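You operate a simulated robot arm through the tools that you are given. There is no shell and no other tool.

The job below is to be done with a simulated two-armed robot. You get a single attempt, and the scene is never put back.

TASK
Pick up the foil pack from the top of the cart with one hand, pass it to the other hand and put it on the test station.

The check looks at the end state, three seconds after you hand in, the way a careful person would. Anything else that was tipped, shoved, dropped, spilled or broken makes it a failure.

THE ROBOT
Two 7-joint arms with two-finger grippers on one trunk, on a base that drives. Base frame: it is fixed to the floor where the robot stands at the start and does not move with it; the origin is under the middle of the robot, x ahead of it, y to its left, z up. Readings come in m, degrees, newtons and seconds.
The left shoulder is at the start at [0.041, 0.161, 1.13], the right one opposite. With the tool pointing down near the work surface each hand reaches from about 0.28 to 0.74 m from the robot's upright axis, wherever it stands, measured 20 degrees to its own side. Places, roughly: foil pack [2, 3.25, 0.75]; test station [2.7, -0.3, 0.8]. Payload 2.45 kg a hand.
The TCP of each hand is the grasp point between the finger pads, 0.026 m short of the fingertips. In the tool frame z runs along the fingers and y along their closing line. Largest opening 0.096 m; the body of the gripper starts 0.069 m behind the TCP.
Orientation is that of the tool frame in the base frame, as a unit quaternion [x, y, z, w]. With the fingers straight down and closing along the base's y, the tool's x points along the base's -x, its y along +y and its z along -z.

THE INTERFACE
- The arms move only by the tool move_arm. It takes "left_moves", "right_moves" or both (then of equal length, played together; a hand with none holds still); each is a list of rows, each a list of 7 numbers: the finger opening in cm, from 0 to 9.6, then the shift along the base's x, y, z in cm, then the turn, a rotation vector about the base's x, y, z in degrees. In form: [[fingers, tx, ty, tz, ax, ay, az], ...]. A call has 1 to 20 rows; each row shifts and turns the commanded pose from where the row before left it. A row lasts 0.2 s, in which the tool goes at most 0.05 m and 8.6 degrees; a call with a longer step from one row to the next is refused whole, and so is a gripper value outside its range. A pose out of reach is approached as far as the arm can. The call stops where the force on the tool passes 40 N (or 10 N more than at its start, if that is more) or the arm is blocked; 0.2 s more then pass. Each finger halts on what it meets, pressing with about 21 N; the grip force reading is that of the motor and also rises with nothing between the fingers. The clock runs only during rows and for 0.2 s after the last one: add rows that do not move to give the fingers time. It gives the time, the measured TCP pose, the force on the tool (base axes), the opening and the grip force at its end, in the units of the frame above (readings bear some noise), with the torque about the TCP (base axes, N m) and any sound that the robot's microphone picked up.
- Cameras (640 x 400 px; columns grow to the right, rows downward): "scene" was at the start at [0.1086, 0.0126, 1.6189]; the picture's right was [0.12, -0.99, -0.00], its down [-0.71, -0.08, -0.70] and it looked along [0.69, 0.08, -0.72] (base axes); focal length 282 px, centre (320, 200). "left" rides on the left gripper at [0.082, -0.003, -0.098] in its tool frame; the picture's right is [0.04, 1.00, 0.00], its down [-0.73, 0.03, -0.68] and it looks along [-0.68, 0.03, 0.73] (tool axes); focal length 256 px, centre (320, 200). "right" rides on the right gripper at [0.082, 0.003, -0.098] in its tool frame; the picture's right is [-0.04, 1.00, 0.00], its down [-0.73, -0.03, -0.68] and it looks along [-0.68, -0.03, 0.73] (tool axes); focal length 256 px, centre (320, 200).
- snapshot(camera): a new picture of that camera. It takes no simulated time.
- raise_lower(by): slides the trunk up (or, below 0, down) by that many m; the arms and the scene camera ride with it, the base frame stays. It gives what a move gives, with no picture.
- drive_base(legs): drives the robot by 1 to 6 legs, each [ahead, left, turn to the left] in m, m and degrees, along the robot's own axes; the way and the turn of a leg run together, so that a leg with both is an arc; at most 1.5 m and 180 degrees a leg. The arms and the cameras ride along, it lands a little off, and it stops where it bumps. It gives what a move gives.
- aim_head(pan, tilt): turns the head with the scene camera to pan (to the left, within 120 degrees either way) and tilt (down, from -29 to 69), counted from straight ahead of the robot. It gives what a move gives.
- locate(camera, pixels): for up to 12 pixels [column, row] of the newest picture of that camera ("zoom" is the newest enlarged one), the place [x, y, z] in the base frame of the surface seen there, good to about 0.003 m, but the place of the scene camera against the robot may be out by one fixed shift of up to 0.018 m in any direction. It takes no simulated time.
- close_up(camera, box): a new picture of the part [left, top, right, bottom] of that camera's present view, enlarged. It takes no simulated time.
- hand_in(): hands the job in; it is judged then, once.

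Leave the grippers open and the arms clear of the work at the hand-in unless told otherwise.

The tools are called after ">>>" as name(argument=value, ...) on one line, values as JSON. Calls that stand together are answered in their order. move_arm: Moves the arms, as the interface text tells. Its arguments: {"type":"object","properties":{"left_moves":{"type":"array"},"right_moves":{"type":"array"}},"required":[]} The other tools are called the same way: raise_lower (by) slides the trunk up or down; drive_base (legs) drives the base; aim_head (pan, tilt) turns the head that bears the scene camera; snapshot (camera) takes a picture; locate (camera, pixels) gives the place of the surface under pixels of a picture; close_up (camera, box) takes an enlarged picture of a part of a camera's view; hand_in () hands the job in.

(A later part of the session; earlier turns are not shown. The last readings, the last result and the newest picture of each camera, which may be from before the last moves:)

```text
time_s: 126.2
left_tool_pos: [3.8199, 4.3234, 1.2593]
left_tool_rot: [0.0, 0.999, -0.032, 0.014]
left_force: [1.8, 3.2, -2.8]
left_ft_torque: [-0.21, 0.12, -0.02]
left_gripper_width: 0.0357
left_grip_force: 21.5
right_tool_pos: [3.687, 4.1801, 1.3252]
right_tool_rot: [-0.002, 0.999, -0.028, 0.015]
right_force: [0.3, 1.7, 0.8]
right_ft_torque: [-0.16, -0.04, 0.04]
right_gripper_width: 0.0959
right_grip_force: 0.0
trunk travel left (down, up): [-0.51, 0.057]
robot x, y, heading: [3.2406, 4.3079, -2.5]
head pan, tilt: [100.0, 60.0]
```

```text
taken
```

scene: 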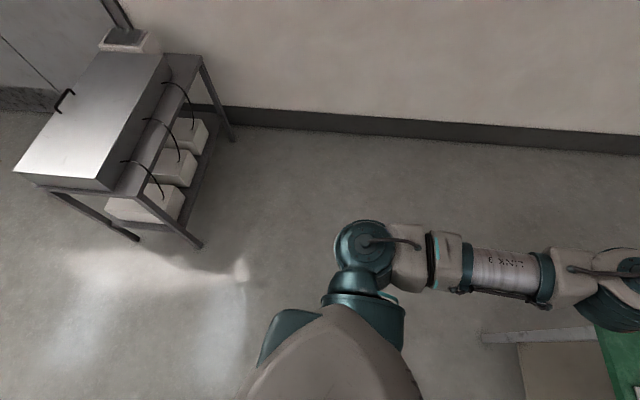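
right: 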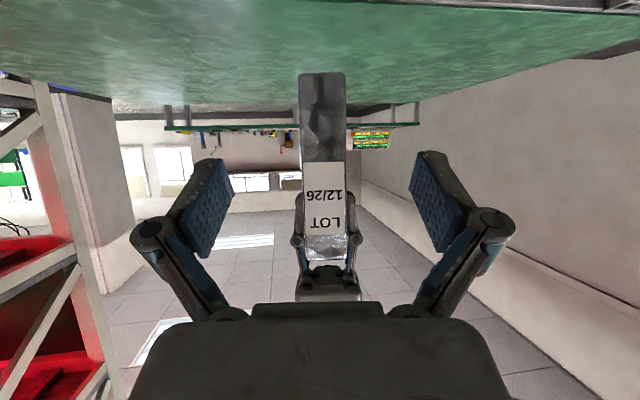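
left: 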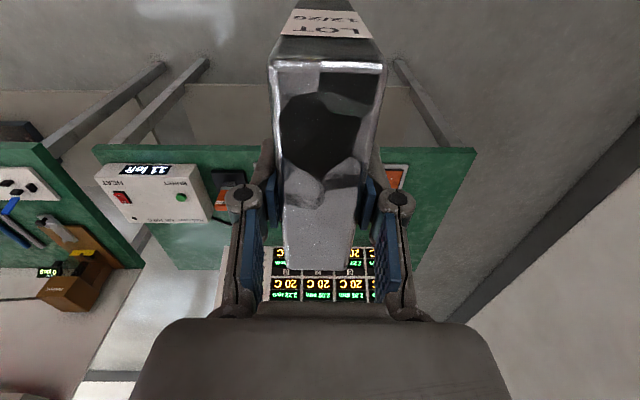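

There's nothing near the base or arms, so the "block" came from the sway, which each head turn adds to. I'll hold still and let it die out.

>>> move_arm(left_moves=[[0, 0, 0, 0, 0, 0, 0], [0, 0, 0, 0, 0, 0, 0], [0, 0, 0, 0, 0, 0, 0], [0, 0, 0, 0, 0, 0, 0], [0, 0, 0, 0, 0, 0, 0], [0, 0, 0, 0, 0, 0, 0], [0, 0, 0, 0, 0, 0, 0], [0, 0, 0, 0, 0, 0, 0], [0, 0, 0, 0, 0, 0, 0], [0, 0, 0, 0, 0, 0, 0], [0, 0, 0, 0, 0, 0, 0], [0, 0, 0, 0, 0, 0, 0], [0, 0, 0, 0, 0, 0, 0], [0, 0, 0, 0, 0, 0, 0], [0, 0, 0, 0, 0, 0, 0], [0, 0, 0, 0, 0, 0, 0], [0, 0, 0, 0, 0, 0, 0], [0, 0, 0, 0, 0, 0, 0], [0, 0, 0, 0, 0, 0, 0], [0, 0, 0, 0, 0, 0, 0]])

>>> move_arm(left_moves=[[0, 0, 0, 0, 0, 0, 0], [0, 0, 0, 0, 0, 0, 0], [0, 0, 0, 0, 0, 0, 0], [0, 0, 0, 0, 0, 0, 0], [0, 0, 0, 0, 0, 0, 0], [0, 0, 0, 0, 0, 0, 0], [0, 0, 0, 0, 0, 0, 0], [0, 0, 0, 0, 0, 0, 0], [0, 0, 0, 0, 0, 0, 0], [0, 0, 0, 0, 0, 0, 0], [0, 0, 0, 0, 0, 0, 0], [0, 0, 0, 0, 0, 0, 0], [0, 0, 0, 0, 0, 0, 0], [0, 0, 0, 0, 0, 0, 0], [0, 0, 0, 0, 0, 0, 0], [0, 0, 0, 0, 0, 0, 0], [0, 0, 0, 0, 0, 0, 0], [0, 0, 0, 0, 0, 0, 0], [0, 0, 0, 0, 0, 0, 0], [0, 0, 0, 0, 0, 0, 0]])

>>> move_arm(left_moves=[[0, 0, 0, 0, 0, 0, 0], [0, 0, 0, 0, 0, 0, 0], [0, 0, 0, 0, 0, 0, 0], [0, 0, 0, 0, 0, 0, 0], [0, 0, 0, 0, 0, 0, 0], [0, 0, 0, 0, 0, 0, 0], [0, 0, 0, 0, 0, 0, 0], [0, 0, 0, 0, 0, 0, 0], [0, 0, 0, 0, 0, 0, 0], [0, 0, 0, 0, 0, 0, 0], [0, 0, 0, 0, 0, 0, 0], [0, 0, 0, 0, 0, 0, 0], [0, 0, 0, 0, 0, 0, 0], [0, 0, 0, 0, 0, 0, 0], [0, 0, 0, 0, 0, 0, 0], [0, 0, 0, 0, 0, 0, 0], [0, 0, 0, 0, 0, 0, 0], [0, 0, 0, 0, 0, 0, 0], [0, 0, 0, 0, 0, 0, 0], [0, 0, 0, 0, 0, 0, 0]])

>>> move_arm(left_moves=[[0, 0, 0, 0, 0, 0, 0]])

```text
time_s: 127.2
left_tool_pos: [3.8122, 4.3597, 1.262]
left_tool_rot: [-0.003, 0.999, -0.044, 0.017]
left_force: [1.2, 2.2, -4.8]
left_ft_torque: [-0.13, 0.17, -0.04]
left_gripper_width: 0.0357
left_grip_force: 20.6
right_tool_pos: [3.6757, 4.2174, 1.3315]
right_tool_rot: [-0.006, 0.999, -0.045, 0.019]
right_force: [-0.4, 2.0, -0.4]
right_ft_torque: [-0.3, -0.11, 0.06]
right_gripper_width: 0.0961
right_grip_force: 0.0
trunk travel left (down, up): [-0.51, 0.057]
robot x, y, heading: [3.2388, 4.3076, -2.1]
head pan, tilt: [100.0, 60.0]
stopped in row 4 (left hand): the arm was blocked; the commanded pose is now the measured one
```

```text
time_s: 131.6
left_tool_pos: [3.7962, 4.232, 1.2668]
left_tool_rot: [0.004, 1.0, 0.001, 0.022]
left_force: [-1.1, -1.2, -3.2]
left_ft_torque: [0.1, -0.16, -0.04]
left_gripper_width: 0.0359
left_grip_force: 21.1
right_tool_pos: [3.6607, 4.0845, 1.3207]
right_tool_rot: [0.003, 1.0, 0.0, 0.022]
right_force: [0.5, -1.7, 0.0]
right_ft_torque: [0.17, 0.07, -0.02]
right_gripper_width: 0.0961
right_grip_force: 0.1
trunk travel left (down, up): [-0.51, 0.057]
robot x, y, heading: [3.2378, 4.3011, -2.6]
head pan, tilt: [100.0, 60.0]
stopped in row 20 (left hand): the arm was blocked; the commanded pose is now the measured one
```

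```text
time_s: 136.0
left_tool_pos: [3.7986, 4.2805, 1.2668]
left_tool_rot: [-0.001, 1.0, -0.018, 0.02]
left_force: [2.3, 1.2, -3.9]
left_ft_torque: [-0.1, 0.05, -0.01]
left_gripper_width: 0.0355
left_grip_force: 20.9
right_tool_pos: [3.663, 4.1372, 1.3259]
right_tool_rot: [0.0, 1.0, -0.019, 0.021]
right_force: [-0.5, 0.4, -0.9]
right_ft_torque: [-0.08, 0.01, 0.04]
right_gripper_width: 0.096
right_grip_force: 0.0
trunk travel left (down, up): [-0.51, 0.057]
robot x, y, heading: [3.2304, 4.2917, -2.3]
head pan, tilt: [100.0, 60.0]
stopped in row 20 (left hand): the arm was blocked; the commanded pose is now the measured one
```

```text
time_s: 136.6
left_tool_pos: [3.7865, 4.2111, 1.2696]
left_tool_rot: [0.007, 1.0, 0.005, 0.024]
left_force: [-1.8, -1.8, -3.5]
left_ft_torque: [0.12, -0.1, -0.03]
left_gripper_width: 0.036
left_grip_force: 20.7
right_tool_pos: [3.651, 4.0629, 1.321]
right_tool_rot: [0.005, 1.0, 0.001, 0.022]
right_force: [1.1, -2.0, 0.9]
right_ft_torque: [0.16, 0.06, -0.02]
right_gripper_width: 0.0959
right_grip_force: 0.1
trunk travel left (down, up): [-0.51, 0.057]
robot x, y, heading: [3.2322, 4.2927, -2.6]
head pan, tilt: [100.0, 60.0]
stopped in row 1 (left hand): the arm was blocked; the commanded pose is now the measured one
```

The sway isn't dying out; with the trunk this high the robot is top-heavy and leaning back about 2°. I'll lower the trunk 0.25 m and keep the head straight. The pack's bottom then sits near z 0.89, well short of the table at x≥4.1.

>>> raise_lower(by=-0.25)

>>> move_arm(right_moves=[[9.6, 0, 0, 0, 0, 0, 0]])

>>> move_arm(right_moves=[[9.6, 0, 0, 0, 0, 0, 0]])

>>> move_arm(right_moves=[[9.6, 0, 0, 0, 0, 0, 0], [9.6, 0, 0, 0, 0, 0, 0], [9.6, 0, 0, 0, 0, 0, 0], [9.6, 0, 0, 0, 0, 0, 0], [9.6, 0, 0, 0, 0, 0, 0], [9.6, 0, 0, 0, 0, 0, 0], [9.6, 0, 0, 0, 0, 0, 0], [9.6, 0, 0, 0, 0, 0, 0], [9.6, 0, 0, 0, 0, 0, 0], [9.6, 0, 0, 0, 0, 0, 0]])

>>> move_arm(right_moves=[[9.6, 0, 0, 0, 0, 0, 0]])

```text
time_s: 139.2
left_tool_pos: [3.7928, 4.2873, 1.0179]
left_tool_rot: [0.004, 1.0, -0.02, 0.021]
left_force: [3.1, -0.6, -4.8]
left_ft_torque: [0.04, 0.15, 0.0]
left_gripper_width: 0.0357
left_grip_force: 21.0
right_tool_pos: [3.6545, 4.143, 1.0798]
right_tool_rot: [0.001, 0.999, -0.026, 0.021]
right_force: [-0.8, 0.8, -0.6]
right_ft_torque: [0.02, -0.1, 0.03]
right_gripper_width: 0.096
right_grip_force: 0.0
trunk travel left (down, up): [-0.26, 0.307]
robot x, y, heading: [3.2326, 4.3091, -2.9]
head pan, tilt: [100.0, 60.0]
```

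```text
time_s: 139.8
left_tool_pos: [3.7829, 4.2779, 1.0244]
left_tool_rot: [0.002, 0.999, -0.022, 0.028]
left_force: [0.6, 1.3, -2.9]
left_ft_torque: [-0.08, 0.03, -0.02]
left_gripper_width: 0.0358
left_grip_force: 20.5
right_tool_pos: [3.6464, 4.1336, 1.0847]
right_tool_rot: [-0.002, 0.999, -0.028, 0.025]
right_force: [-0.6, 1.8, 1.0]
right_ft_torque: [-0.08, -0.04, 0.0]
right_gripper_width: 0.0961
right_grip_force: 0.0
trunk travel left (down, up): [-0.26, 0.307]
robot x, y, heading: [3.2331, 4.2939, -2.5]
head pan, tilt: [100.0, 60.0]
stopped in row 1 (right hand): the arm was blocked; the commanded pose is now the measured one
```

```text
time_s: 140.2
left_tool_pos: [3.7838, 4.2391, 1.0224]
left_tool_rot: [0.002, 1.0, -0.008, 0.025]
left_force: [0.2, -0.8, -3.5]
left_ft_torque: [0.03, -0.04, 0.01]
left_gripper_width: 0.0356
left_grip_force: 20.4
right_tool_pos: [3.6463, 4.0926, 1.0772]
right_tool_rot: [0.001, 1.0, -0.014, 0.023]
right_force: [-0.6, -0.4, -0.4]
right_ft_torque: [0.07, 0.02, -0.02]
right_gripper_width: 0.0958
right_grip_force: 0.1
trunk travel left (down, up): [-0.26, 0.307]
robot x, y, heading: [3.2283, 4.2838, -2.5]
head pan, tilt: [100.0, 60.0]
```

```text
time_s: 142.4
left_tool_pos: [3.7844, 4.2805, 1.0228]
left_tool_rot: [0.001, 0.999, -0.022, 0.025]
left_force: [0.7, 1.8, -3.0]
left_ft_torque: [-0.06, 0.05, -0.01]
left_gripper_width: 0.036
left_grip_force: 20.9
right_tool_pos: [3.6485, 4.134, 1.0825]
right_tool_rot: [-0.001, 0.999, -0.028, 0.023]
right_force: [-0.2, 1.3, 1.3]
right_ft_torque: [-0.08, -0.07, 0.01]
right_gripper_width: 0.096
right_grip_force: 0.1
trunk travel left (down, up): [-0.26, 0.307]
robot x, y, heading: [3.2325, 4.2934, -2.3]
head pan, tilt: [100.0, 60.0]
```

```text
time_s: 142.8
left_tool_pos: [3.7822, 4.2411, 1.0251]
left_tool_rot: [0.004, 1.0, -0.008, 0.026]
left_force: [-0.5, -0.5, -2.6]
left_ft_torque: [0.09, -0.05, 0.01]
left_gripper_width: 0.036
left_grip_force: 20.9
right_tool_pos: [3.6457, 4.093, 1.0796]
right_tool_rot: [0.003, 1.0, -0.013, 0.025]
right_force: [0.7, -1.3, -0.2]
right_ft_torque: [0.03, 0.01, 0.0]
right_gripper_width: 0.0962
right_grip_force: 0.1
trunk travel left (down, up): [-0.26, 0.307]
robot x, y, heading: [3.2311, 4.2829, -2.4]
head pan, tilt: [100.0, 60.0]
```

With the trunk lower the sway is about ±2 cm. I'll keep waiting, using the empty right hand's hold rows.

>>> move_arm(right_moves=[[9.6, 0, 0, 0, 0, 0, 0], [9.6, 0, 0, 0, 0, 0, 0], [9.6, 0, 0, 0, 0, 0, 0], [9.6, 0, 0, 0, 0, 0, 0], [9.6, 0, 0, 0, 0, 0, 0], [9.6, 0, 0, 0, 0, 0, 0], [9.6, 0, 0, 0, 0, 0, 0], [9.6, 0, 0, 0, 0, 0, 0], [9.6, 0, 0, 0, 0, 0, 0], [9.6, 0, 0, 0, 0, 0, 0], [9.6, 0, 0, 0, 0, 0, 0], [9.6, 0, 0, 0, 0, 0, 0], [9.6, 0, 0, 0, 0, 0, 0], [9.6, 0, 0, 0, 0, 0, 0], [9.6, 0, 0, 0, 0, 0, 0], [9.6, 0, 0, 0, 0, 0, 0], [9.6, 0, 0, 0, 0, 0, 0], [9.6, 0, 0, 0, 0, 0, 0], [9.6, 0, 0, 0, 0, 0, 0], [9.6, 0, 0, 0, 0, 0, 0]])

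>>> move_arm(right_moves=[[9.6, 0, 0, 0, 0, 0, 0], [9.6, 0, 0, 0, 0, 0, 0], [9.6, 0, 0, 0, 0, 0, 0], [9.6, 0, 0, 0, 0, 0, 0], [9.6, 0, 0, 0, 0, 0, 0], [9.6, 0, 0, 0, 0, 0, 0], [9.6, 0, 0, 0, 0, 0, 0], [9.6, 0, 0, 0, 0, 0, 0], [9.6, 0, 0, 0, 0, 0, 0], [9.6, 0, 0, 0, 0, 0, 0], [9.6, 0, 0, 0, 0, 0, 0], [9.6, 0, 0, 0, 0, 0, 0], [9.6, 0, 0, 0, 0, 0, 0], [9.6, 0, 0, 0, 0, 0, 0], [9.6, 0, 0, 0, 0, 0, 0], [9.6, 0, 0, 0, 0, 0, 0], [9.6, 0, 0, 0, 0, 0, 0], [9.6, 0, 0, 0, 0, 0, 0], [9.6, 0, 0, 0, 0, 0, 0], [9.6, 0, 0, 0, 0, 0, 0]])

>>> move_arm(right_moves=[[9.6, 0, 0, 0, 0, 0, 0]])

>>> move_arm(right_moves=[[9.6, 0, 0, 0, 0, 0, 0]])

```text
time_s: 147.0
left_tool_pos: [3.7839, 4.2771, 1.0232]
left_tool_rot: [0.001, 0.999, -0.021, 0.025]
left_force: [1.4, 1.4, -3.1]
left_ft_torque: [-0.03, 0.07, 0.02]
left_gripper_width: 0.0359
left_grip_force: 21.1
right_tool_pos: [3.6477, 4.132, 1.0828]
right_tool_rot: [-0.001, 0.999, -0.027, 0.023]
right_force: [0.3, 1.6, -0.9]
right_ft_torque: [-0.1, -0.01, 0.01]
right_gripper_width: 0.096
right_grip_force: 0.1
trunk travel left (down, up): [-0.26, 0.307]
robot x, y, heading: [3.2292, 4.29, -2.2]
head pan, tilt: [100.0, 60.0]
```

```text
time_s: 151.4
left_tool_pos: [3.7781, 4.2617, 1.0258]
left_tool_rot: [0.002, 1.0, -0.012, 0.028]
left_force: [-0.7, -0.3, -1.8]
left_ft_torque: [0.09, -0.05, 0.01]
left_gripper_width: 0.0358
left_grip_force: 20.9
right_tool_pos: [3.6426, 4.1153, 1.0837]
right_tool_rot: [-0.001, 0.999, -0.017, 0.027]
right_force: [-0.4, -1.0, 0.7]
right_ft_torque: [0.03, -0.01, 0.03]
right_gripper_width: 0.096
right_grip_force: 0.0
trunk travel left (down, up): [-0.26, 0.307]
robot x, y, heading: [3.2297, 4.301, -2.5]
head pan, tilt: [100.0, 60.0]
stopped in row 20 (right hand): the arm was blocked; the commanded pose is now the measured one
```

```text
time_s: 151.8
left_tool_pos: [3.781, 4.2668, 1.0262]
left_tool_rot: [0.001, 1.0, -0.013, 0.027]
left_force: [0.3, 0.9, -2.8]
left_ft_torque: [-0.01, -0.03, 0.01]
left_gripper_width: 0.0356
left_grip_force: 20.8
right_tool_pos: [3.6444, 4.1194, 1.0823]
right_tool_rot: [-0.002, 1.0, -0.018, 0.026]
right_force: [-0.3, 0.7, -0.2]
right_ft_torque: [-0.02, 0.0, 0.02]
right_gripper_width: 0.0959
right_grip_force: 0.1
trunk travel left (down, up): [-0.26, 0.307]
robot x, y, heading: [3.2307, 4.3013, -2.6]
head pan, tilt: [100.0, 60.0]
```

```text
time_s: 152.2
left_tool_pos: [3.7816, 4.2754, 1.0263]
left_tool_rot: [0.001, 0.999, -0.016, 0.028]
left_force: [0.1, 0.3, -3.0]
left_ft_torque: [-0.02, 0.03, 0.01]
left_gripper_width: 0.0355
left_grip_force: 20.9
right_tool_pos: [3.6436, 4.1288, 1.0854]
right_tool_rot: [-0.002, 0.999, -0.022, 0.026]
right_force: [-0.2, 0.5, 0.2]
right_ft_torque: [-0.05, 0.01, 0.05]
right_gripper_width: 0.096
right_grip_force: 0.1
trunk travel left (down, up): [-0.26, 0.307]
robot x, y, heading: [3.2294, 4.3017, -2.1]
head pan, tilt: [100.0, 60.0]
```

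The sway has nearly gone, but a steady tilt remains: about 3° nose-up and 1.7° roll. A wheel may be standing on something, so I'll look straight down around the base.

>>> aim_head(pan=0, tilt=69)

>>> snapshot(camera="scene")

>>> aim_head(pan=-60, tilt=69)

>>> snapshot(camera="scene")

>>> aim_head(pan=-119, tilt=69)

>>> snapshot(camera="scene")

```text
time_s: 153.9
left_tool_pos: [3.7799, 4.2685, 1.0255]
left_tool_rot: [0.001, 1.0, -0.014, 0.028]
left_force: [0.1, -0.6, -2.7]
left_ft_torque: [0.02, -0.01, 0.04]
left_gripper_width: 0.0358
left_grip_force: 20.5
right_tool_pos: [3.643, 4.1219, 1.0836]
right_tool_rot: [-0.002, 0.999, -0.02, 0.027]
right_force: [-0.4, 0.3, 0.1]
right_ft_torque: [0.01, 0.02, -0.04]
right_gripper_width: 0.0959
right_grip_force: 0.1
trunk travel left (down, up): [-0.26, 0.307]
robot x, y, heading: [3.2285, 4.3025, -2.4]
head pan, tilt: [0.0, 68.8]
```

```text
taken
```

scene: 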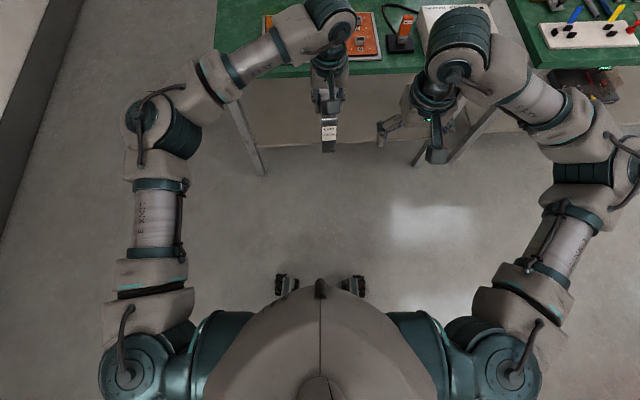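

```text
time_s: 155.2
left_tool_pos: [3.7804, 4.2662, 1.0249]
left_tool_rot: [0.0, 1.0, -0.013, 0.027]
left_force: [-0.1, -0.2, -3.1]
left_ft_torque: [0.0, -0.03, 0.0]
left_gripper_width: 0.036
left_grip_force: 21.1
right_tool_pos: [3.6441, 4.1175, 1.0821]
right_tool_rot: [-0.002, 1.0, -0.018, 0.026]
right_force: [0.5, 0.6, 0.5]
right_ft_torque: [-0.02, 0.0, 0.03]
right_gripper_width: 0.096
right_grip_force: 0.1
trunk travel left (down, up): [-0.26, 0.307]
robot x, y, heading: [3.2288, 4.3005, -2.7]
head pan, tilt: [-60.0, 68.8]
```

```text
taken
```

scene: 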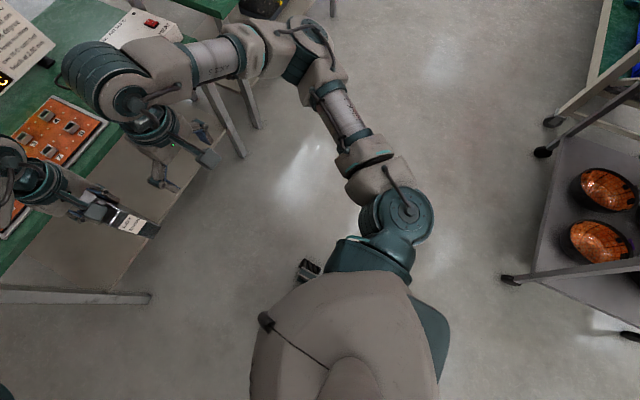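

```text
time_s: 156.5
left_tool_pos: [3.7803, 4.2692, 1.0258]
left_tool_rot: [0.001, 1.0, -0.014, 0.028]
left_force: [0.3, -1.0, -3.6]
left_ft_torque: [0.0, 0.04, -0.02]
left_gripper_width: 0.0356
left_grip_force: 21.2
right_tool_pos: [3.6435, 4.1218, 1.0829]
right_tool_rot: [-0.001, 0.999, -0.021, 0.027]
right_force: [0.1, 0.2, 0.1]
right_ft_torque: [0.0, 0.01, -0.04]
right_gripper_width: 0.096
right_grip_force: 0.1
trunk travel left (down, up): [-0.26, 0.307]
robot x, y, heading: [3.2297, 4.2962, -2.5]
head pan, tilt: [-119.0, 68.8]
```

```text
taken
```

scene: 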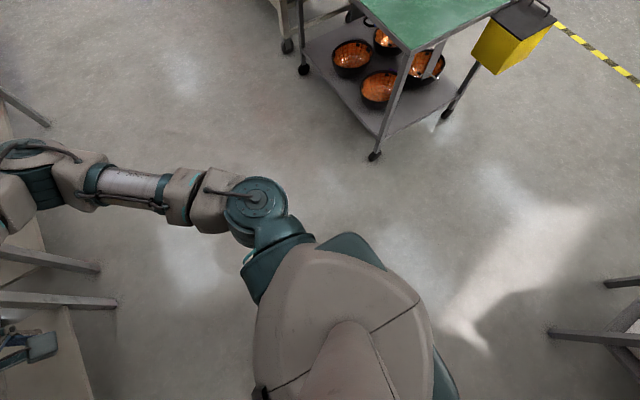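

The floor around the base is clear and the robot is steady now. I'll put up with the small lean and correct the tool tilt later. Next I'll turn right in three gentle steps to face down the aisle (-y); nothing is within 0.85 m of the turning point.

>>> drive_base(legs=[[0, 0, -29], [0, 0, -29], [0, 0, -29.5]])

>>> aim_head(pan=0, tilt=25)

>>> snapshot(camera="scene")

```text
time_s: 161.3
left_tool_pos: [3.2204, 3.7442, 1.0252]
left_tool_rot: [0.69, 0.724, -0.027, 0.013]
left_force: [-0.2, 0.9, -2.9]
left_ft_torque: [-0.06, 0.01, -0.02]
left_gripper_width: 0.0358
left_grip_force: 20.8
right_tool_pos: [3.0668, 3.8744, 1.0814]
right_tool_rot: [0.688, 0.725, -0.03, 0.008]
right_force: [-0.4, -0.8, -0.6]
right_ft_torque: [-0.01, -0.01, 0.01]
right_gripper_width: 0.0959
right_grip_force: 0.0
trunk travel left (down, up): [-0.26, 0.307]
robot x, y, heading: [3.2299, 4.2976, -89.5]
head pan, tilt: [-119.0, 68.8]
```

```text
time_s: 163.2
left_tool_pos: [3.2619, 3.7493, 1.0272]
left_tool_rot: [0.688, 0.725, -0.04, 0.001]
left_force: [-0.4, -0.9, -3.3]
left_ft_torque: [0.05, 0.05, -0.01]
left_gripper_width: 0.0357
left_grip_force: 20.8
right_tool_pos: [3.1116, 3.8796, 1.0887]
right_tool_rot: [0.687, 0.726, -0.045, -0.004]
right_force: [-0.4, 0.5, -0.4]
right_ft_torque: [-0.01, 0.04, -0.02]
right_gripper_width: 0.0957
right_grip_force: 0.0
trunk travel left (down, up): [-0.26, 0.307]
robot x, y, heading: [3.2341, 4.2949, -89.3]
head pan, tilt: [0.0, 25.0]
```

```text
taken
```

scene: 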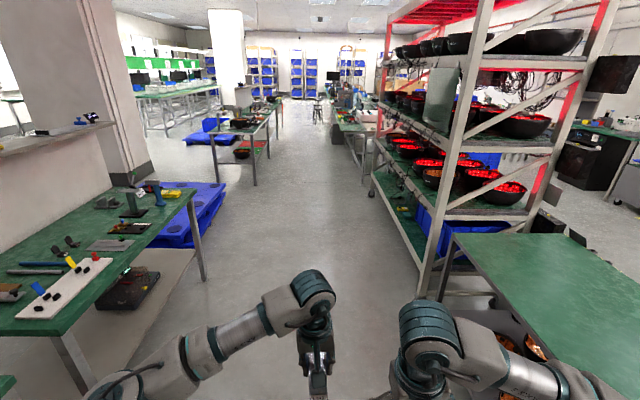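

The aisle ahead is open between the rack on the right and the tables and pallet on the left. I'll measure its edges.

>>> locate(camera="scene", pixels=[[203, 280], [215, 215], [222, 185], [255, 185], [271, 155], [372, 195], [420, 290], [400, 250], [363, 175], [437, 262], [350, 148], [330, 124]])

>>> close_up(camera="scene", box=[220, 70, 420, 200])

>>> locate(camera="zoom", pixels=[[370, 150], [440, 250], [470, 330], [410, 175], [400, 140], [120, 350], [190, 250], [420, 150], [450, 170], [340, 130]])

```text
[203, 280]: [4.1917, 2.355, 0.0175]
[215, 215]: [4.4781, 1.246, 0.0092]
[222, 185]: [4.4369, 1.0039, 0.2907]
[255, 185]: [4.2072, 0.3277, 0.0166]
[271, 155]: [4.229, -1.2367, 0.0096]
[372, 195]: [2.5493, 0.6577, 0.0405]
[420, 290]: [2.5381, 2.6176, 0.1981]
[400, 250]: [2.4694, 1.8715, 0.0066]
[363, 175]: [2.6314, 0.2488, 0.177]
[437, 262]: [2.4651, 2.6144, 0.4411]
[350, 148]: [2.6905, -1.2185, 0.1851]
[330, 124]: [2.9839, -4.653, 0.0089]
```

```text
3.08 times, centred on (320, 135) of scene
```

zoom: 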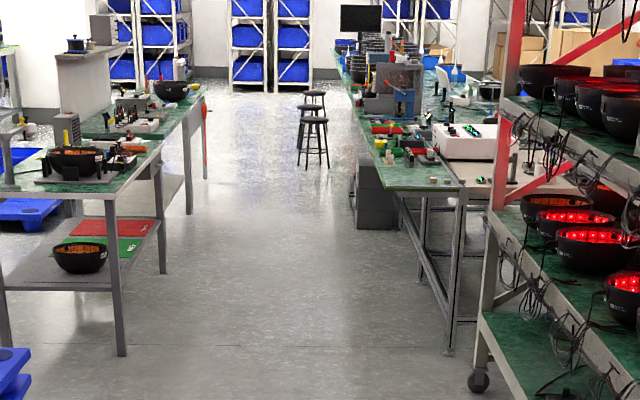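

```text
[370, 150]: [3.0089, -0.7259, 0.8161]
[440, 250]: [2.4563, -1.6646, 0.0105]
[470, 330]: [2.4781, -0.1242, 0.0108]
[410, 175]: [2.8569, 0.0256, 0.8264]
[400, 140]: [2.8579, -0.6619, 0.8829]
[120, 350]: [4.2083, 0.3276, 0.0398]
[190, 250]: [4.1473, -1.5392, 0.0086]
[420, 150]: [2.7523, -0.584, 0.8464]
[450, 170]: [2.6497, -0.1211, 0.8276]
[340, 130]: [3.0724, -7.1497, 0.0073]
```

The aisle runs from x≈3.0 (bench edge) to 4.2, free of objects down to the stools well past y≈-2. I'll drive 3.75 m down it, drifting 0.15 m to the left.

>>> drive_base(legs=[[1.25, 0.05, 0], [1.25, 0.05, 0], [1.25, 0.05, 0]])

>>> snapshot(camera="scene")

```text
time_s: 181.7
left_tool_pos: [3.3426, -0.0771, 1.029]
left_tool_rot: [0.696, 0.718, -0.028, 0.016]
left_force: [-3.3, 1.0, -2.0]
left_ft_torque: [-0.1, -0.08, -0.01]
left_gripper_width: 0.0357
left_grip_force: 20.5
right_tool_pos: [3.1897, 0.0544, 1.083]
right_tool_rot: [0.694, 0.719, -0.031, 0.011]
right_force: [-0.7, 0.3, -0.1]
right_ft_torque: [0.05, -0.09, -0.01]
right_gripper_width: 0.0959
right_grip_force: 0.1
trunk travel left (down, up): [-0.26, 0.307]
robot x, y, heading: [3.3634, 0.47, -90.7]
head pan, tilt: [0.0, 25.0]
```

```text
taken
```

scene: 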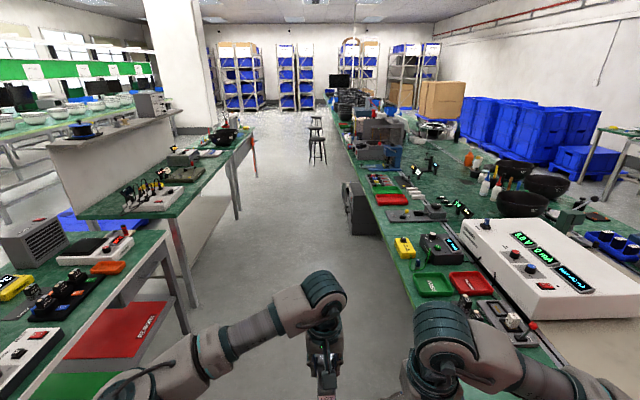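

Now I see the far side of the bench: green and red trays at (435,285) and (470,285), a fixture at (515,325) and the white supply. I'll turn the head to the right for a close look.

>>> aim_head(pan=-45, tilt=38)

>>> snapshot(camera="scene")

>>> close_up(camera="scene", box=[180, 60, 500, 260])

```text
time_s: 182.8
left_tool_pos: [3.3271, -0.0735, 1.0303]
left_tool_rot: [0.696, 0.717, -0.026, 0.022]
left_force: [-0.3, 0.3, -3.1]
left_ft_torque: [-0.09, -0.07, -0.02]
left_gripper_width: 0.0359
left_grip_force: 20.8
right_tool_pos: [3.1753, 0.0579, 1.0823]
right_tool_rot: [0.696, 0.717, -0.028, 0.014]
right_force: [-0.7, 0.3, -1.3]
right_ft_torque: [0.03, -0.06, -0.01]
right_gripper_width: 0.0959
right_grip_force: 0.1
trunk travel left (down, up): [-0.26, 0.307]
robot x, y, heading: [3.3628, 0.4686, -90.4]
head pan, tilt: [-45.0, 38.0]
```

```text
taken
```

scene: 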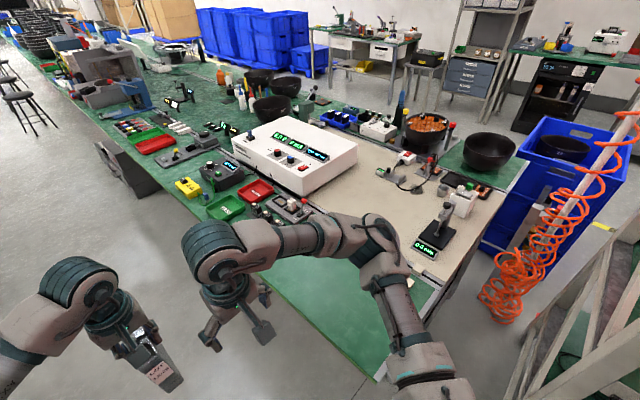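

```text
2.00 times, centred on (340, 160) of scene
```

zoom: 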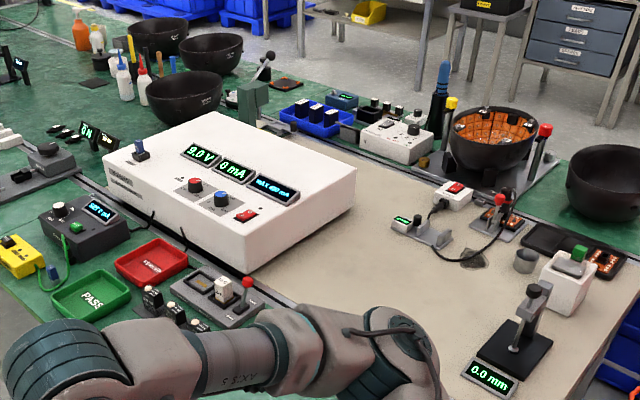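

The test side shows PASS and red trays, a small fixture and a multimeter, with free green bench nearest me. I'll measure these.

>>> locate(camera="zoom", pixels=[[90, 295], [150, 260], [220, 295], [165, 300], [85, 230], [20, 255], [200, 325], [245, 270], [130, 280], [510, 340], [120, 190], [350, 180]])

>>> locate(camera="scene", pixels=[[345, 290], [320, 340], [380, 370], [220, 240], [250, 215], [275, 235], [310, 275], [440, 285], [160, 190], [120, 180], [340, 260], [300, 265]])

```text
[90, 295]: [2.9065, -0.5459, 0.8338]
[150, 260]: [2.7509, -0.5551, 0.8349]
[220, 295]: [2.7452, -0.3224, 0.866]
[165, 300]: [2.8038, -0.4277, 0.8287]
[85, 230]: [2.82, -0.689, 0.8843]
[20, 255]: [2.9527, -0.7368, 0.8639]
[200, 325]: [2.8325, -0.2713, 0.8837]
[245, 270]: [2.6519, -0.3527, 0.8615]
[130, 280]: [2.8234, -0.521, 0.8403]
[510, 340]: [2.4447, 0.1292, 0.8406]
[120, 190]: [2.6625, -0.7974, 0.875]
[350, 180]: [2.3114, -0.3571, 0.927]
```

```text
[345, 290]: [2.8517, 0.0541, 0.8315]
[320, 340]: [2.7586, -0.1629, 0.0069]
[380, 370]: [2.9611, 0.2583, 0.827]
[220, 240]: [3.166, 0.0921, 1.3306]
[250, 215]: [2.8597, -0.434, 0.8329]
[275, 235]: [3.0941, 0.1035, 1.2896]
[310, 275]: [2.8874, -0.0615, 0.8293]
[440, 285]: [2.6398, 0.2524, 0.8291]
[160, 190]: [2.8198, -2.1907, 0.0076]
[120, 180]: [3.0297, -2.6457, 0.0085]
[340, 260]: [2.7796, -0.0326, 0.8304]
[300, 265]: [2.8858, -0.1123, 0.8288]
```

The fixture occupies about x 2.65–2.84, y -0.26 to -0.43, and the green strip from y≈-0.2 to 0.2 is free. I'll back away from the bench to x≈3.62 and y≈0.0, then turn right to face it.

>>> drive_base(legs=[[0.2, 0.25, 0], [0.25, 0, 0], [0, 0, -30], [0, 0, -30], [0, 0, -29]])

>>> aim_head(pan=0, tilt=42)

>>> snapshot(camera="scene")

```text
time_s: 190.8
left_tool_pos: [3.06, 0.0234, 1.0315]
left_tool_rot: [0.999, 0.022, -0.032, -0.016]
left_force: [-0.3, -1.3, -2.2]
left_ft_torque: [0.04, -0.03, -0.02]
left_gripper_width: 0.0358
left_grip_force: 20.6
right_tool_pos: [3.1898, 0.1746, 1.087]
right_tool_rot: [0.999, 0.023, -0.029, -0.023]
right_force: [-0.3, -0.1, 0.2]
right_ft_torque: [0.05, 0.0, 0.01]
right_gripper_width: 0.0961
right_grip_force: 0.0
trunk travel left (down, up): [-0.26, 0.307]
robot x, y, heading: [3.6052, 0.0231, -179.9]
head pan, tilt: [-45.0, 38.0]
```

```text
time_s: 191.9
left_tool_pos: [3.0639, 0.007, 1.0339]
left_tool_rot: [0.999, 0.023, -0.034, -0.02]
left_force: [0.4, -0.8, -3.0]
left_ft_torque: [0.06, -0.01, -0.02]
left_gripper_width: 0.0358
left_grip_force: 20.8
right_tool_pos: [3.1954, 0.1591, 1.0909]
right_tool_rot: [0.999, 0.024, -0.033, -0.028]
right_force: [0.8, -1.0, -0.6]
right_ft_torque: [0.09, 0.01, 0.04]
right_gripper_width: 0.0961
right_grip_force: 0.1
trunk travel left (down, up): [-0.26, 0.307]
robot x, y, heading: [3.6033, 0.0197, -179.6]
head pan, tilt: [0.0, 42.0]
```

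```text
taken
```

scene: 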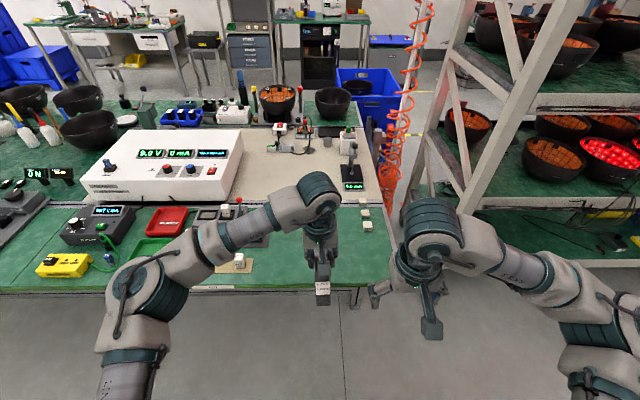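

I'm now facing the test side of the bench. I see a label on the front edge near (215,288) and a small item at (237,265). I'll zoom in.

>>> close_up(camera="scene", box=[30, 190, 350, 300])

>>> close_up(camera="scene", box=[180, 180, 400, 300])

>>> locate(camera="zoom", pixels=[[110, 305], [60, 310], [175, 240], [172, 215], [535, 60], [535, 130], [330, 260], [60, 260], [440, 180], [450, 270], [580, 260], [250, 250]])

```text
2.00 times, centred on (190, 245) of scene
```

zoom: 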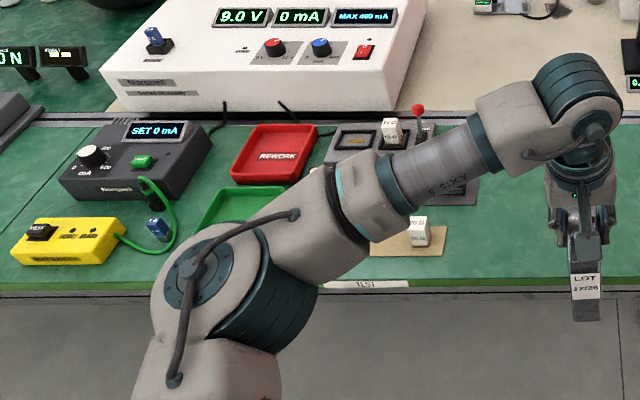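

```text
2.91 times, centred on (290, 240) of scene
```

zoom: 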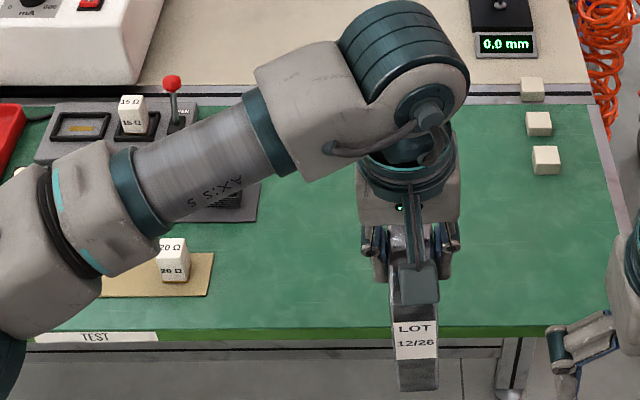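

```text
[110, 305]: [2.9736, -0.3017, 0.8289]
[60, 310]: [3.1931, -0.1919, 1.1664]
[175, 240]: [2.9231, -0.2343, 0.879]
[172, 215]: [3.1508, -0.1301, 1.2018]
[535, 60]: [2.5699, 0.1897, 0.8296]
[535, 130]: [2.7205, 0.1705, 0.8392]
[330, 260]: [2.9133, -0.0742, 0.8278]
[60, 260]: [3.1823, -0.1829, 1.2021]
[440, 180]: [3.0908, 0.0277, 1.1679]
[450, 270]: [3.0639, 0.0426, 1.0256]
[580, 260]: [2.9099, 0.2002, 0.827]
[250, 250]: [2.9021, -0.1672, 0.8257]
```

The label on the edge reads TEST, at y≈-0.30. There's a pad with a 20 Ω block at about (2.92, -0.24) and the fixture behind it. The green area around (2.83, -0.05) is free, so I'll put the pack there. I'll raise the trunk 8 cm for margin and drive 0.15 m closer.

>>> raise_lower(by=0.08)

>>> drive_base(legs=[[0.15, 0, 0]])

>>> move_arm(right_moves=[[9.6, 0, 0, 0, 0, 0, 0], [9.6, 0, 0, 0, 0, 0, 0], [9.6, 0, 0, 0, 0, 0, 0], [9.6, 0, 0, 0, 0, 0, 0], [9.6, 0, 0, 0, 0, 0, 0], [9.6, 0, 0, 0, 0, 0, 0], [9.6, 0, 0, 0, 0, 0, 0], [9.6, 0, 0, 0, 0, 0, 0], [9.6, 0, 0, 0, 0, 0, 0], [9.6, 0, 0, 0, 0, 0, 0], [9.6, 0, 0, 0, 0, 0, 0], [9.6, 0, 0, 0, 0, 0, 0], [9.6, 0, 0, 0, 0, 0, 0], [9.6, 0, 0, 0, 0, 0, 0], [9.6, 0, 0, 0, 0, 0, 0], [9.6, 0, 0, 0, 0, 0, 0], [9.6, 0, 0, 0, 0, 0, 0], [9.6, 0, 0, 0, 0, 0, 0], [9.6, 0, 0, 0, 0, 0, 0], [9.6, 0, 0, 0, 0, 0, 0]])

>>> move_arm(right_moves=[[9.6, 0, 0, 0, 0, 0, 0], [9.6, 0, 0, 0, 0, 0, 0], [9.6, 0, 0, 0, 0, 0, 0], [9.6, 0, 0, 0, 0, 0, 0], [9.6, 0, 0, 0, 0, 0, 0], [9.6, 0, 0, 0, 0, 0, 0], [9.6, 0, 0, 0, 0, 0, 0], [9.6, 0, 0, 0, 0, 0, 0], [9.6, 0, 0, 0, 0, 0, 0], [9.6, 0, 0, 0, 0, 0, 0], [9.6, 0, 0, 0, 0, 0, 0], [9.6, 0, 0, 0, 0, 0, 0], [9.6, 0, 0, 0, 0, 0, 0], [9.6, 0, 0, 0, 0, 0, 0], [9.6, 0, 0, 0, 0, 0, 0], [9.6, 0, 0, 0, 0, 0, 0], [9.6, 0, 0, 0, 0, 0, 0], [9.6, 0, 0, 0, 0, 0, 0], [9.6, 0, 0, 0, 0, 0, 0], [9.6, 0, 0, 0, 0, 0, 0]])

>>> snapshot(camera="scene")

>>> snapshot(camera="left")

```text
time_s: 193.0
left_tool_pos: [3.0644, 0.0347, 1.113]
left_tool_rot: [0.999, 0.021, -0.035, -0.011]
left_force: [0.4, 0.2, -2.9]
left_ft_torque: [-0.03, 0.04, -0.01]
left_gripper_width: 0.0355
left_grip_force: 21.2
right_tool_pos: [3.1934, 0.1863, 1.1674]
right_tool_rot: [0.999, 0.022, -0.033, -0.017]
right_force: [0.0, 1.3, -0.8]
right_ft_torque: [-0.05, -0.01, -0.01]
right_gripper_width: 0.0962
right_grip_force: 0.1
trunk travel left (down, up): [-0.34, 0.227]
robot x, y, heading: [3.6011, 0.0214, -179.7]
head pan, tilt: [0.0, 42.0]
```

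```text
time_s: 194.4
left_tool_pos: [2.9164, 0.0075, 1.1149]
left_tool_rot: [0.999, 0.022, -0.035, -0.021]
left_force: [-1.3, -0.8, -3.6]
left_ft_torque: [0.03, -0.03, 0.01]
left_gripper_width: 0.0361
left_grip_force: 20.8
right_tool_pos: [3.0479, 0.1577, 1.1717]
right_tool_rot: [0.999, 0.023, -0.034, -0.028]
right_force: [0.4, -0.2, -0.3]
right_ft_torque: [0.07, 0.0, 0.0]
right_gripper_width: 0.0958
right_grip_force: 0.0
trunk travel left (down, up): [-0.34, 0.227]
robot x, y, heading: [3.4562, 0.0169, -179.7]
head pan, tilt: [0.0, 42.0]
```

```text
time_s: 198.6
left_tool_pos: [2.9178, 0.0201, 1.1157]
left_tool_rot: [0.999, 0.021, -0.036, -0.016]
left_force: [0.3, -0.3, -3.2]
left_ft_torque: [-0.05, 0.01, 0.0]
left_gripper_width: 0.0357
left_grip_force: 21.4
right_tool_pos: [3.0497, 0.1709, 1.1706]
right_tool_rot: [0.999, 0.022, -0.035, -0.022]
right_force: [-0.6, 0.7, -0.4]
right_ft_torque: [-0.06, -0.03, -0.01]
right_gripper_width: 0.0961
right_grip_force: 0.0
trunk travel left (down, up): [-0.34, 0.227]
robot x, y, heading: [3.4571, 0.0214, -179.8]
head pan, tilt: [0.0, 42.0]
```

```text
time_s: 202.8
left_tool_pos: [2.9184, 0.015, 1.1154]
left_tool_rot: [0.999, 0.022, -0.037, -0.017]
left_force: [0.0, -0.7, -2.7]
left_ft_torque: [-0.02, -0.02, -0.03]
left_gripper_width: 0.0359
left_grip_force: 20.8
right_tool_pos: [3.0491, 0.1672, 1.1713]
right_tool_rot: [0.999, 0.023, -0.034, -0.024]
right_force: [-0.3, -0.1, 0.0]
right_ft_torque: [-0.04, -0.02, 0.02]
right_gripper_width: 0.0959
right_grip_force: 0.1
trunk travel left (down, up): [-0.34, 0.227]
robot x, y, heading: [3.4511, 0.0184, -179.7]
head pan, tilt: [0.0, 42.0]
```

```text
taken
```

scene: 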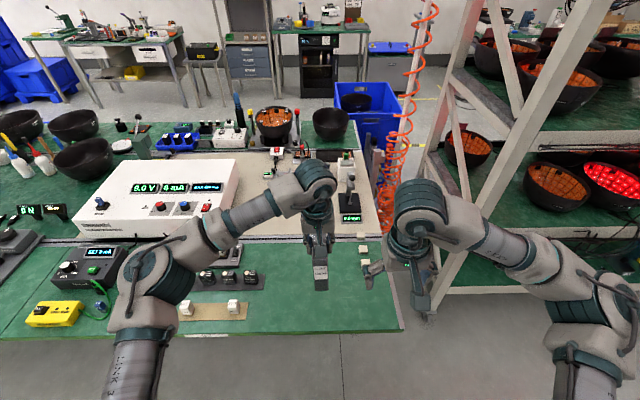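

```text
taken
```

left: 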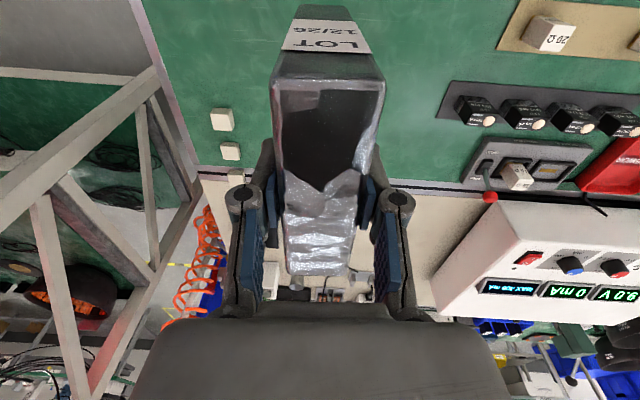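

Sway is small now. The left camera shows the layout: pad edge at (498,45), switch strip edge at (440,115), fixture edge at (462,185), small blocks at (222,120). I'll measure them, and the pack's current shape in the hand.

>>> locate(camera="left", pixels=[[500, 45], [442, 115], [464, 185], [490, 198], [222, 120], [230, 152], [410, 60], [230, 60], [410, 150], [300, 15], [350, 15], [430, 184]])

>>> locate(camera="left", pixels=[[277, 58], [380, 58], [330, 60], [300, 8], [345, 8], [325, 35], [295, 265], [340, 265], [320, 180], [330, 120]])

```text
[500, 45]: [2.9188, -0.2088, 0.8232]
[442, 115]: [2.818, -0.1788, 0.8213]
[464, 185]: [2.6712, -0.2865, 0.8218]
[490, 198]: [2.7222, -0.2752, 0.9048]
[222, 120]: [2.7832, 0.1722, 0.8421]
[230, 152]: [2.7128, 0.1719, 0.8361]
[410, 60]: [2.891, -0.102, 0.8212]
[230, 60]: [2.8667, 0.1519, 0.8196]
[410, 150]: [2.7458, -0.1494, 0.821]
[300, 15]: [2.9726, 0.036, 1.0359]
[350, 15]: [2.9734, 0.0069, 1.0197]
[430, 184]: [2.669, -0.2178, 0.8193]
```

```text
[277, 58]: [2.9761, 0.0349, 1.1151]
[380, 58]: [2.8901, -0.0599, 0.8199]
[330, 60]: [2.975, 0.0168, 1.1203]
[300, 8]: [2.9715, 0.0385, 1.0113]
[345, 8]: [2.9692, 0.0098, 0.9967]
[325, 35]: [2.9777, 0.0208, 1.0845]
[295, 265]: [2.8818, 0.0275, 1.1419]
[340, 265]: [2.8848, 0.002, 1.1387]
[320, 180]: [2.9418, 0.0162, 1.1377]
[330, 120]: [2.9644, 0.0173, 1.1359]
```

The bench top is at z 0.820, and free space runs from y≈-0.17 to 0.16. The pack in hand leans about 3° in pitch and 2° in roll. I'll correct that and move over the target at about (2.828, -0.04), still high.

>>> move_arm(left_moves=[[0, -1.8, -1.1, 0, -0.5, -0.8, 0], [0, -1.8, -1.1, 0, -0.5, -0.8, 0], [0, -1.8, -1.1, 0, -0.5, -0.8, 0], [0, -1.8, -1.1, 0, -0.4, -0.8, 0], [0, -1.8, -1.1, 0, 0, 0, 0], [0, 0, 0, 0, 0, 0, 0], [0, 0, 0, 0, 0, 0, 0], [0, 0, 0, 0, 0, 0, 0], [0, 0, 0, 0, 0, 0, 0], [0, 0, 0, 0, 0, 0, 0], [0, 0, 0, 0, 0, 0, 0], [0, 0, 0, 0, 0, 0, 0], [0, 0, 0, 0, 0, 0, 0]])

>>> move_arm(right_moves=[[9.6, 0, 0, 0, 0, 0, 0], [9.6, 0, 0, 0, 0, 0, 0], [9.6, 0, 0, 0, 0, 0, 0], [9.6, 0, 0, 0, 0, 0, 0], [9.6, 0, 0, 0, 0, 0, 0], [9.6, 0, 0, 0, 0, 0, 0], [9.6, 0, 0, 0, 0, 0, 0], [9.6, 0, 0, 0, 0, 0, 0], [9.6, 0, 0, 0, 0, 0, 0], [9.6, 0, 0, 0, 0, 0, 0], [9.6, 0, 0, 0, 0, 0, 0], [9.6, 0, 0, 0, 0, 0, 0], [9.6, 0, 0, 0, 0, 0, 0], [9.6, 0, 0, 0, 0, 0, 0], [9.6, 0, 0, 0, 0, 0, 0]])

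>>> snapshot(camera="scene")

>>> snapshot(camera="left")

```text
time_s: 205.6
left_tool_pos: [2.8288, -0.0397, 1.1141]
left_tool_rot: [1.0, 0.022, -0.008, 0.0]
left_force: [-0.1, -0.4, -3.1]
left_ft_torque: [0.0, 0.0, -0.04]
left_gripper_width: 0.0358
left_grip_force: 20.6
right_tool_pos: [3.0504, 0.1673, 1.1703]
right_tool_rot: [0.999, 0.024, -0.035, -0.024]
right_force: [0.2, 0.4, 0.6]
right_ft_torque: [-0.01, 0.0, -0.01]
right_gripper_width: 0.0963
right_grip_force: 0.1
trunk travel left (down, up): [-0.34, 0.227]
robot x, y, heading: [3.4522, 0.0168, -179.8]
head pan, tilt: [0.0, 42.0]
```

```text
time_s: 208.8
left_tool_pos: [2.8288, -0.0399, 1.1151]
left_tool_rot: [1.0, 0.022, -0.008, 0.0]
left_force: [-0.2, -0.4, -1.9]
left_ft_torque: [-0.01, 0.0, 0.0]
left_gripper_width: 0.036
left_grip_force: 21.0
right_tool_pos: [3.0504, 0.1676, 1.1709]
right_tool_rot: [0.999, 0.023, -0.035, -0.024]
right_force: [-0.5, -0.9, -0.1]
right_ft_torque: [-0.03, 0.0, 0.03]
right_gripper_width: 0.096
right_grip_force: 0.1
trunk travel left (down, up): [-0.34, 0.227]
robot x, y, heading: [3.4531, 0.0193, -179.8]
head pan, tilt: [0.0, 42.0]
```

```text
taken
```

scene: 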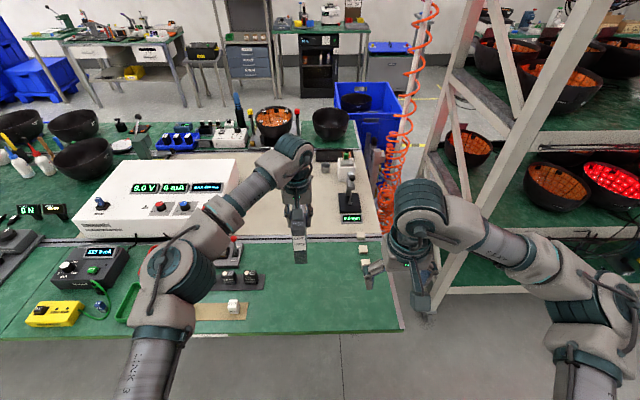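

```text
taken
```

left: 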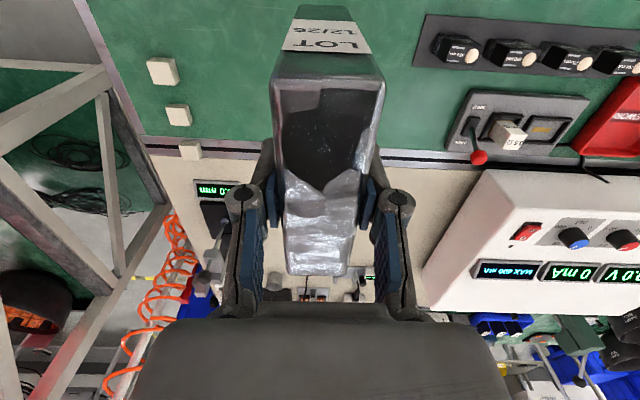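

The hand is level and steady at (2.829, -0.040, 1.115). I'll check that the pack is upright before lowering.

>>> locate(camera="left", pixels=[[276, 60], [298, 10], [345, 10], [381, 62], [325, 60], [322, 12], [292, 265], [342, 265], [318, 265], [330, 110], [415, 60], [420, 120]])

>>> close_up(camera="scene", box=[220, 180, 380, 340])

```text
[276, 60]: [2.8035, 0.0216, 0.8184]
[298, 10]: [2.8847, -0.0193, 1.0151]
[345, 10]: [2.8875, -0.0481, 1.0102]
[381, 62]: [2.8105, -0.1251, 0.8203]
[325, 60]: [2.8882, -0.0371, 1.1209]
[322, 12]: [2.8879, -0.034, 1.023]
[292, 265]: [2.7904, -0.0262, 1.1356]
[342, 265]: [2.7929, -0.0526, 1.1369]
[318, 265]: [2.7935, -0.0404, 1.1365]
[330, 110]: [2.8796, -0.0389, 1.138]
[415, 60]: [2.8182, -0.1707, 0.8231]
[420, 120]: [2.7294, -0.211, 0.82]
```

```text
2.50 times, centred on (300, 260) of scene
```

zoom: 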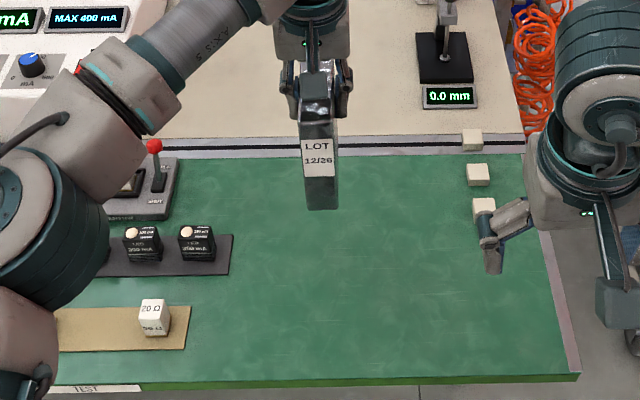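

The pack is vertical: the near face is at x 2.888 at both heights. Its bottom is at z≈0.988, 16.7 cm above the bench. I'll lower 15.5 cm and let it settle.

>>> move_arm(left_moves=[[0, 0, 0, -1.5, 0, 0, 0], [0, 0, 0, -1.5, 0, 0, 0], [0, 0, 0, -1.5, 0, 0, 0], [0, 0, 0, -1.5, 0, 0, 0], [0, 0, 0, -1.5, 0, 0, 0], [0, 0, 0, -1.5, 0, 0, 0], [0, 0, 0, -1.5, 0, 0, 0], [0, 0, 0, -1.5, 0, 0, 0], [0, 0, 0, -1.5, 0, 0, 0], [0, 0, 0, -1.0, 0, 0, 0], [0, 0, 0, -1.0, 0, 0, 0], [0, 0, 0, 0, 0, 0, 0], [0, 0, 0, 0, 0, 0, 0], [0, 0, 0, 0, 0, 0, 0], [0, 0, 0, 0, 0, 0, 0], [0, 0, 0, 0, 0, 0, 0]])

>>> snapshot(camera="left")

>>> snapshot(camera="scene")

```text
time_s: 212.2
left_tool_pos: [2.8284, -0.0406, 0.9611]
left_tool_rot: [1.0, 0.022, -0.008, -0.001]
left_force: [1.0, 0.0, -2.8]
left_ft_torque: [-0.01, -0.01, -0.03]
left_gripper_width: 0.036
left_grip_force: 21.5
right_tool_pos: [3.0497, 0.1665, 1.1712]
right_tool_rot: [0.999, 0.023, -0.034, -0.023]
right_force: [-0.4, -0.3, 0.2]
right_ft_torque: [-0.02, -0.01, 0.05]
right_gripper_width: 0.096
right_grip_force: 0.0
trunk travel left (down, up): [-0.34, 0.227]
robot x, y, heading: [3.4534, 0.0175, -179.9]
head pan, tilt: [0.0, 42.0]
```

```text
taken
```

left: 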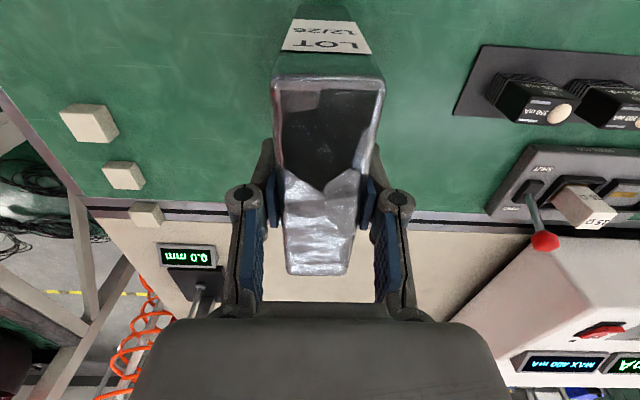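

```text
taken
```

scene: 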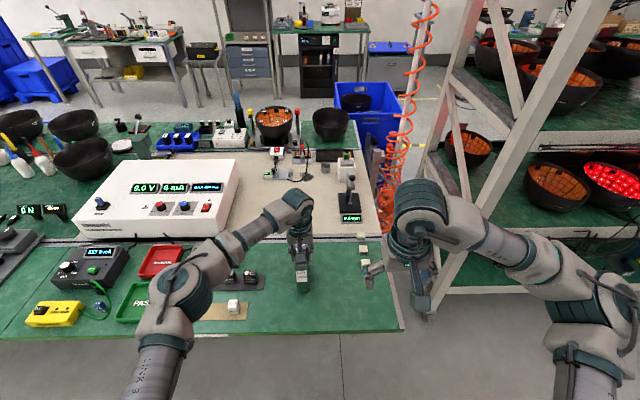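

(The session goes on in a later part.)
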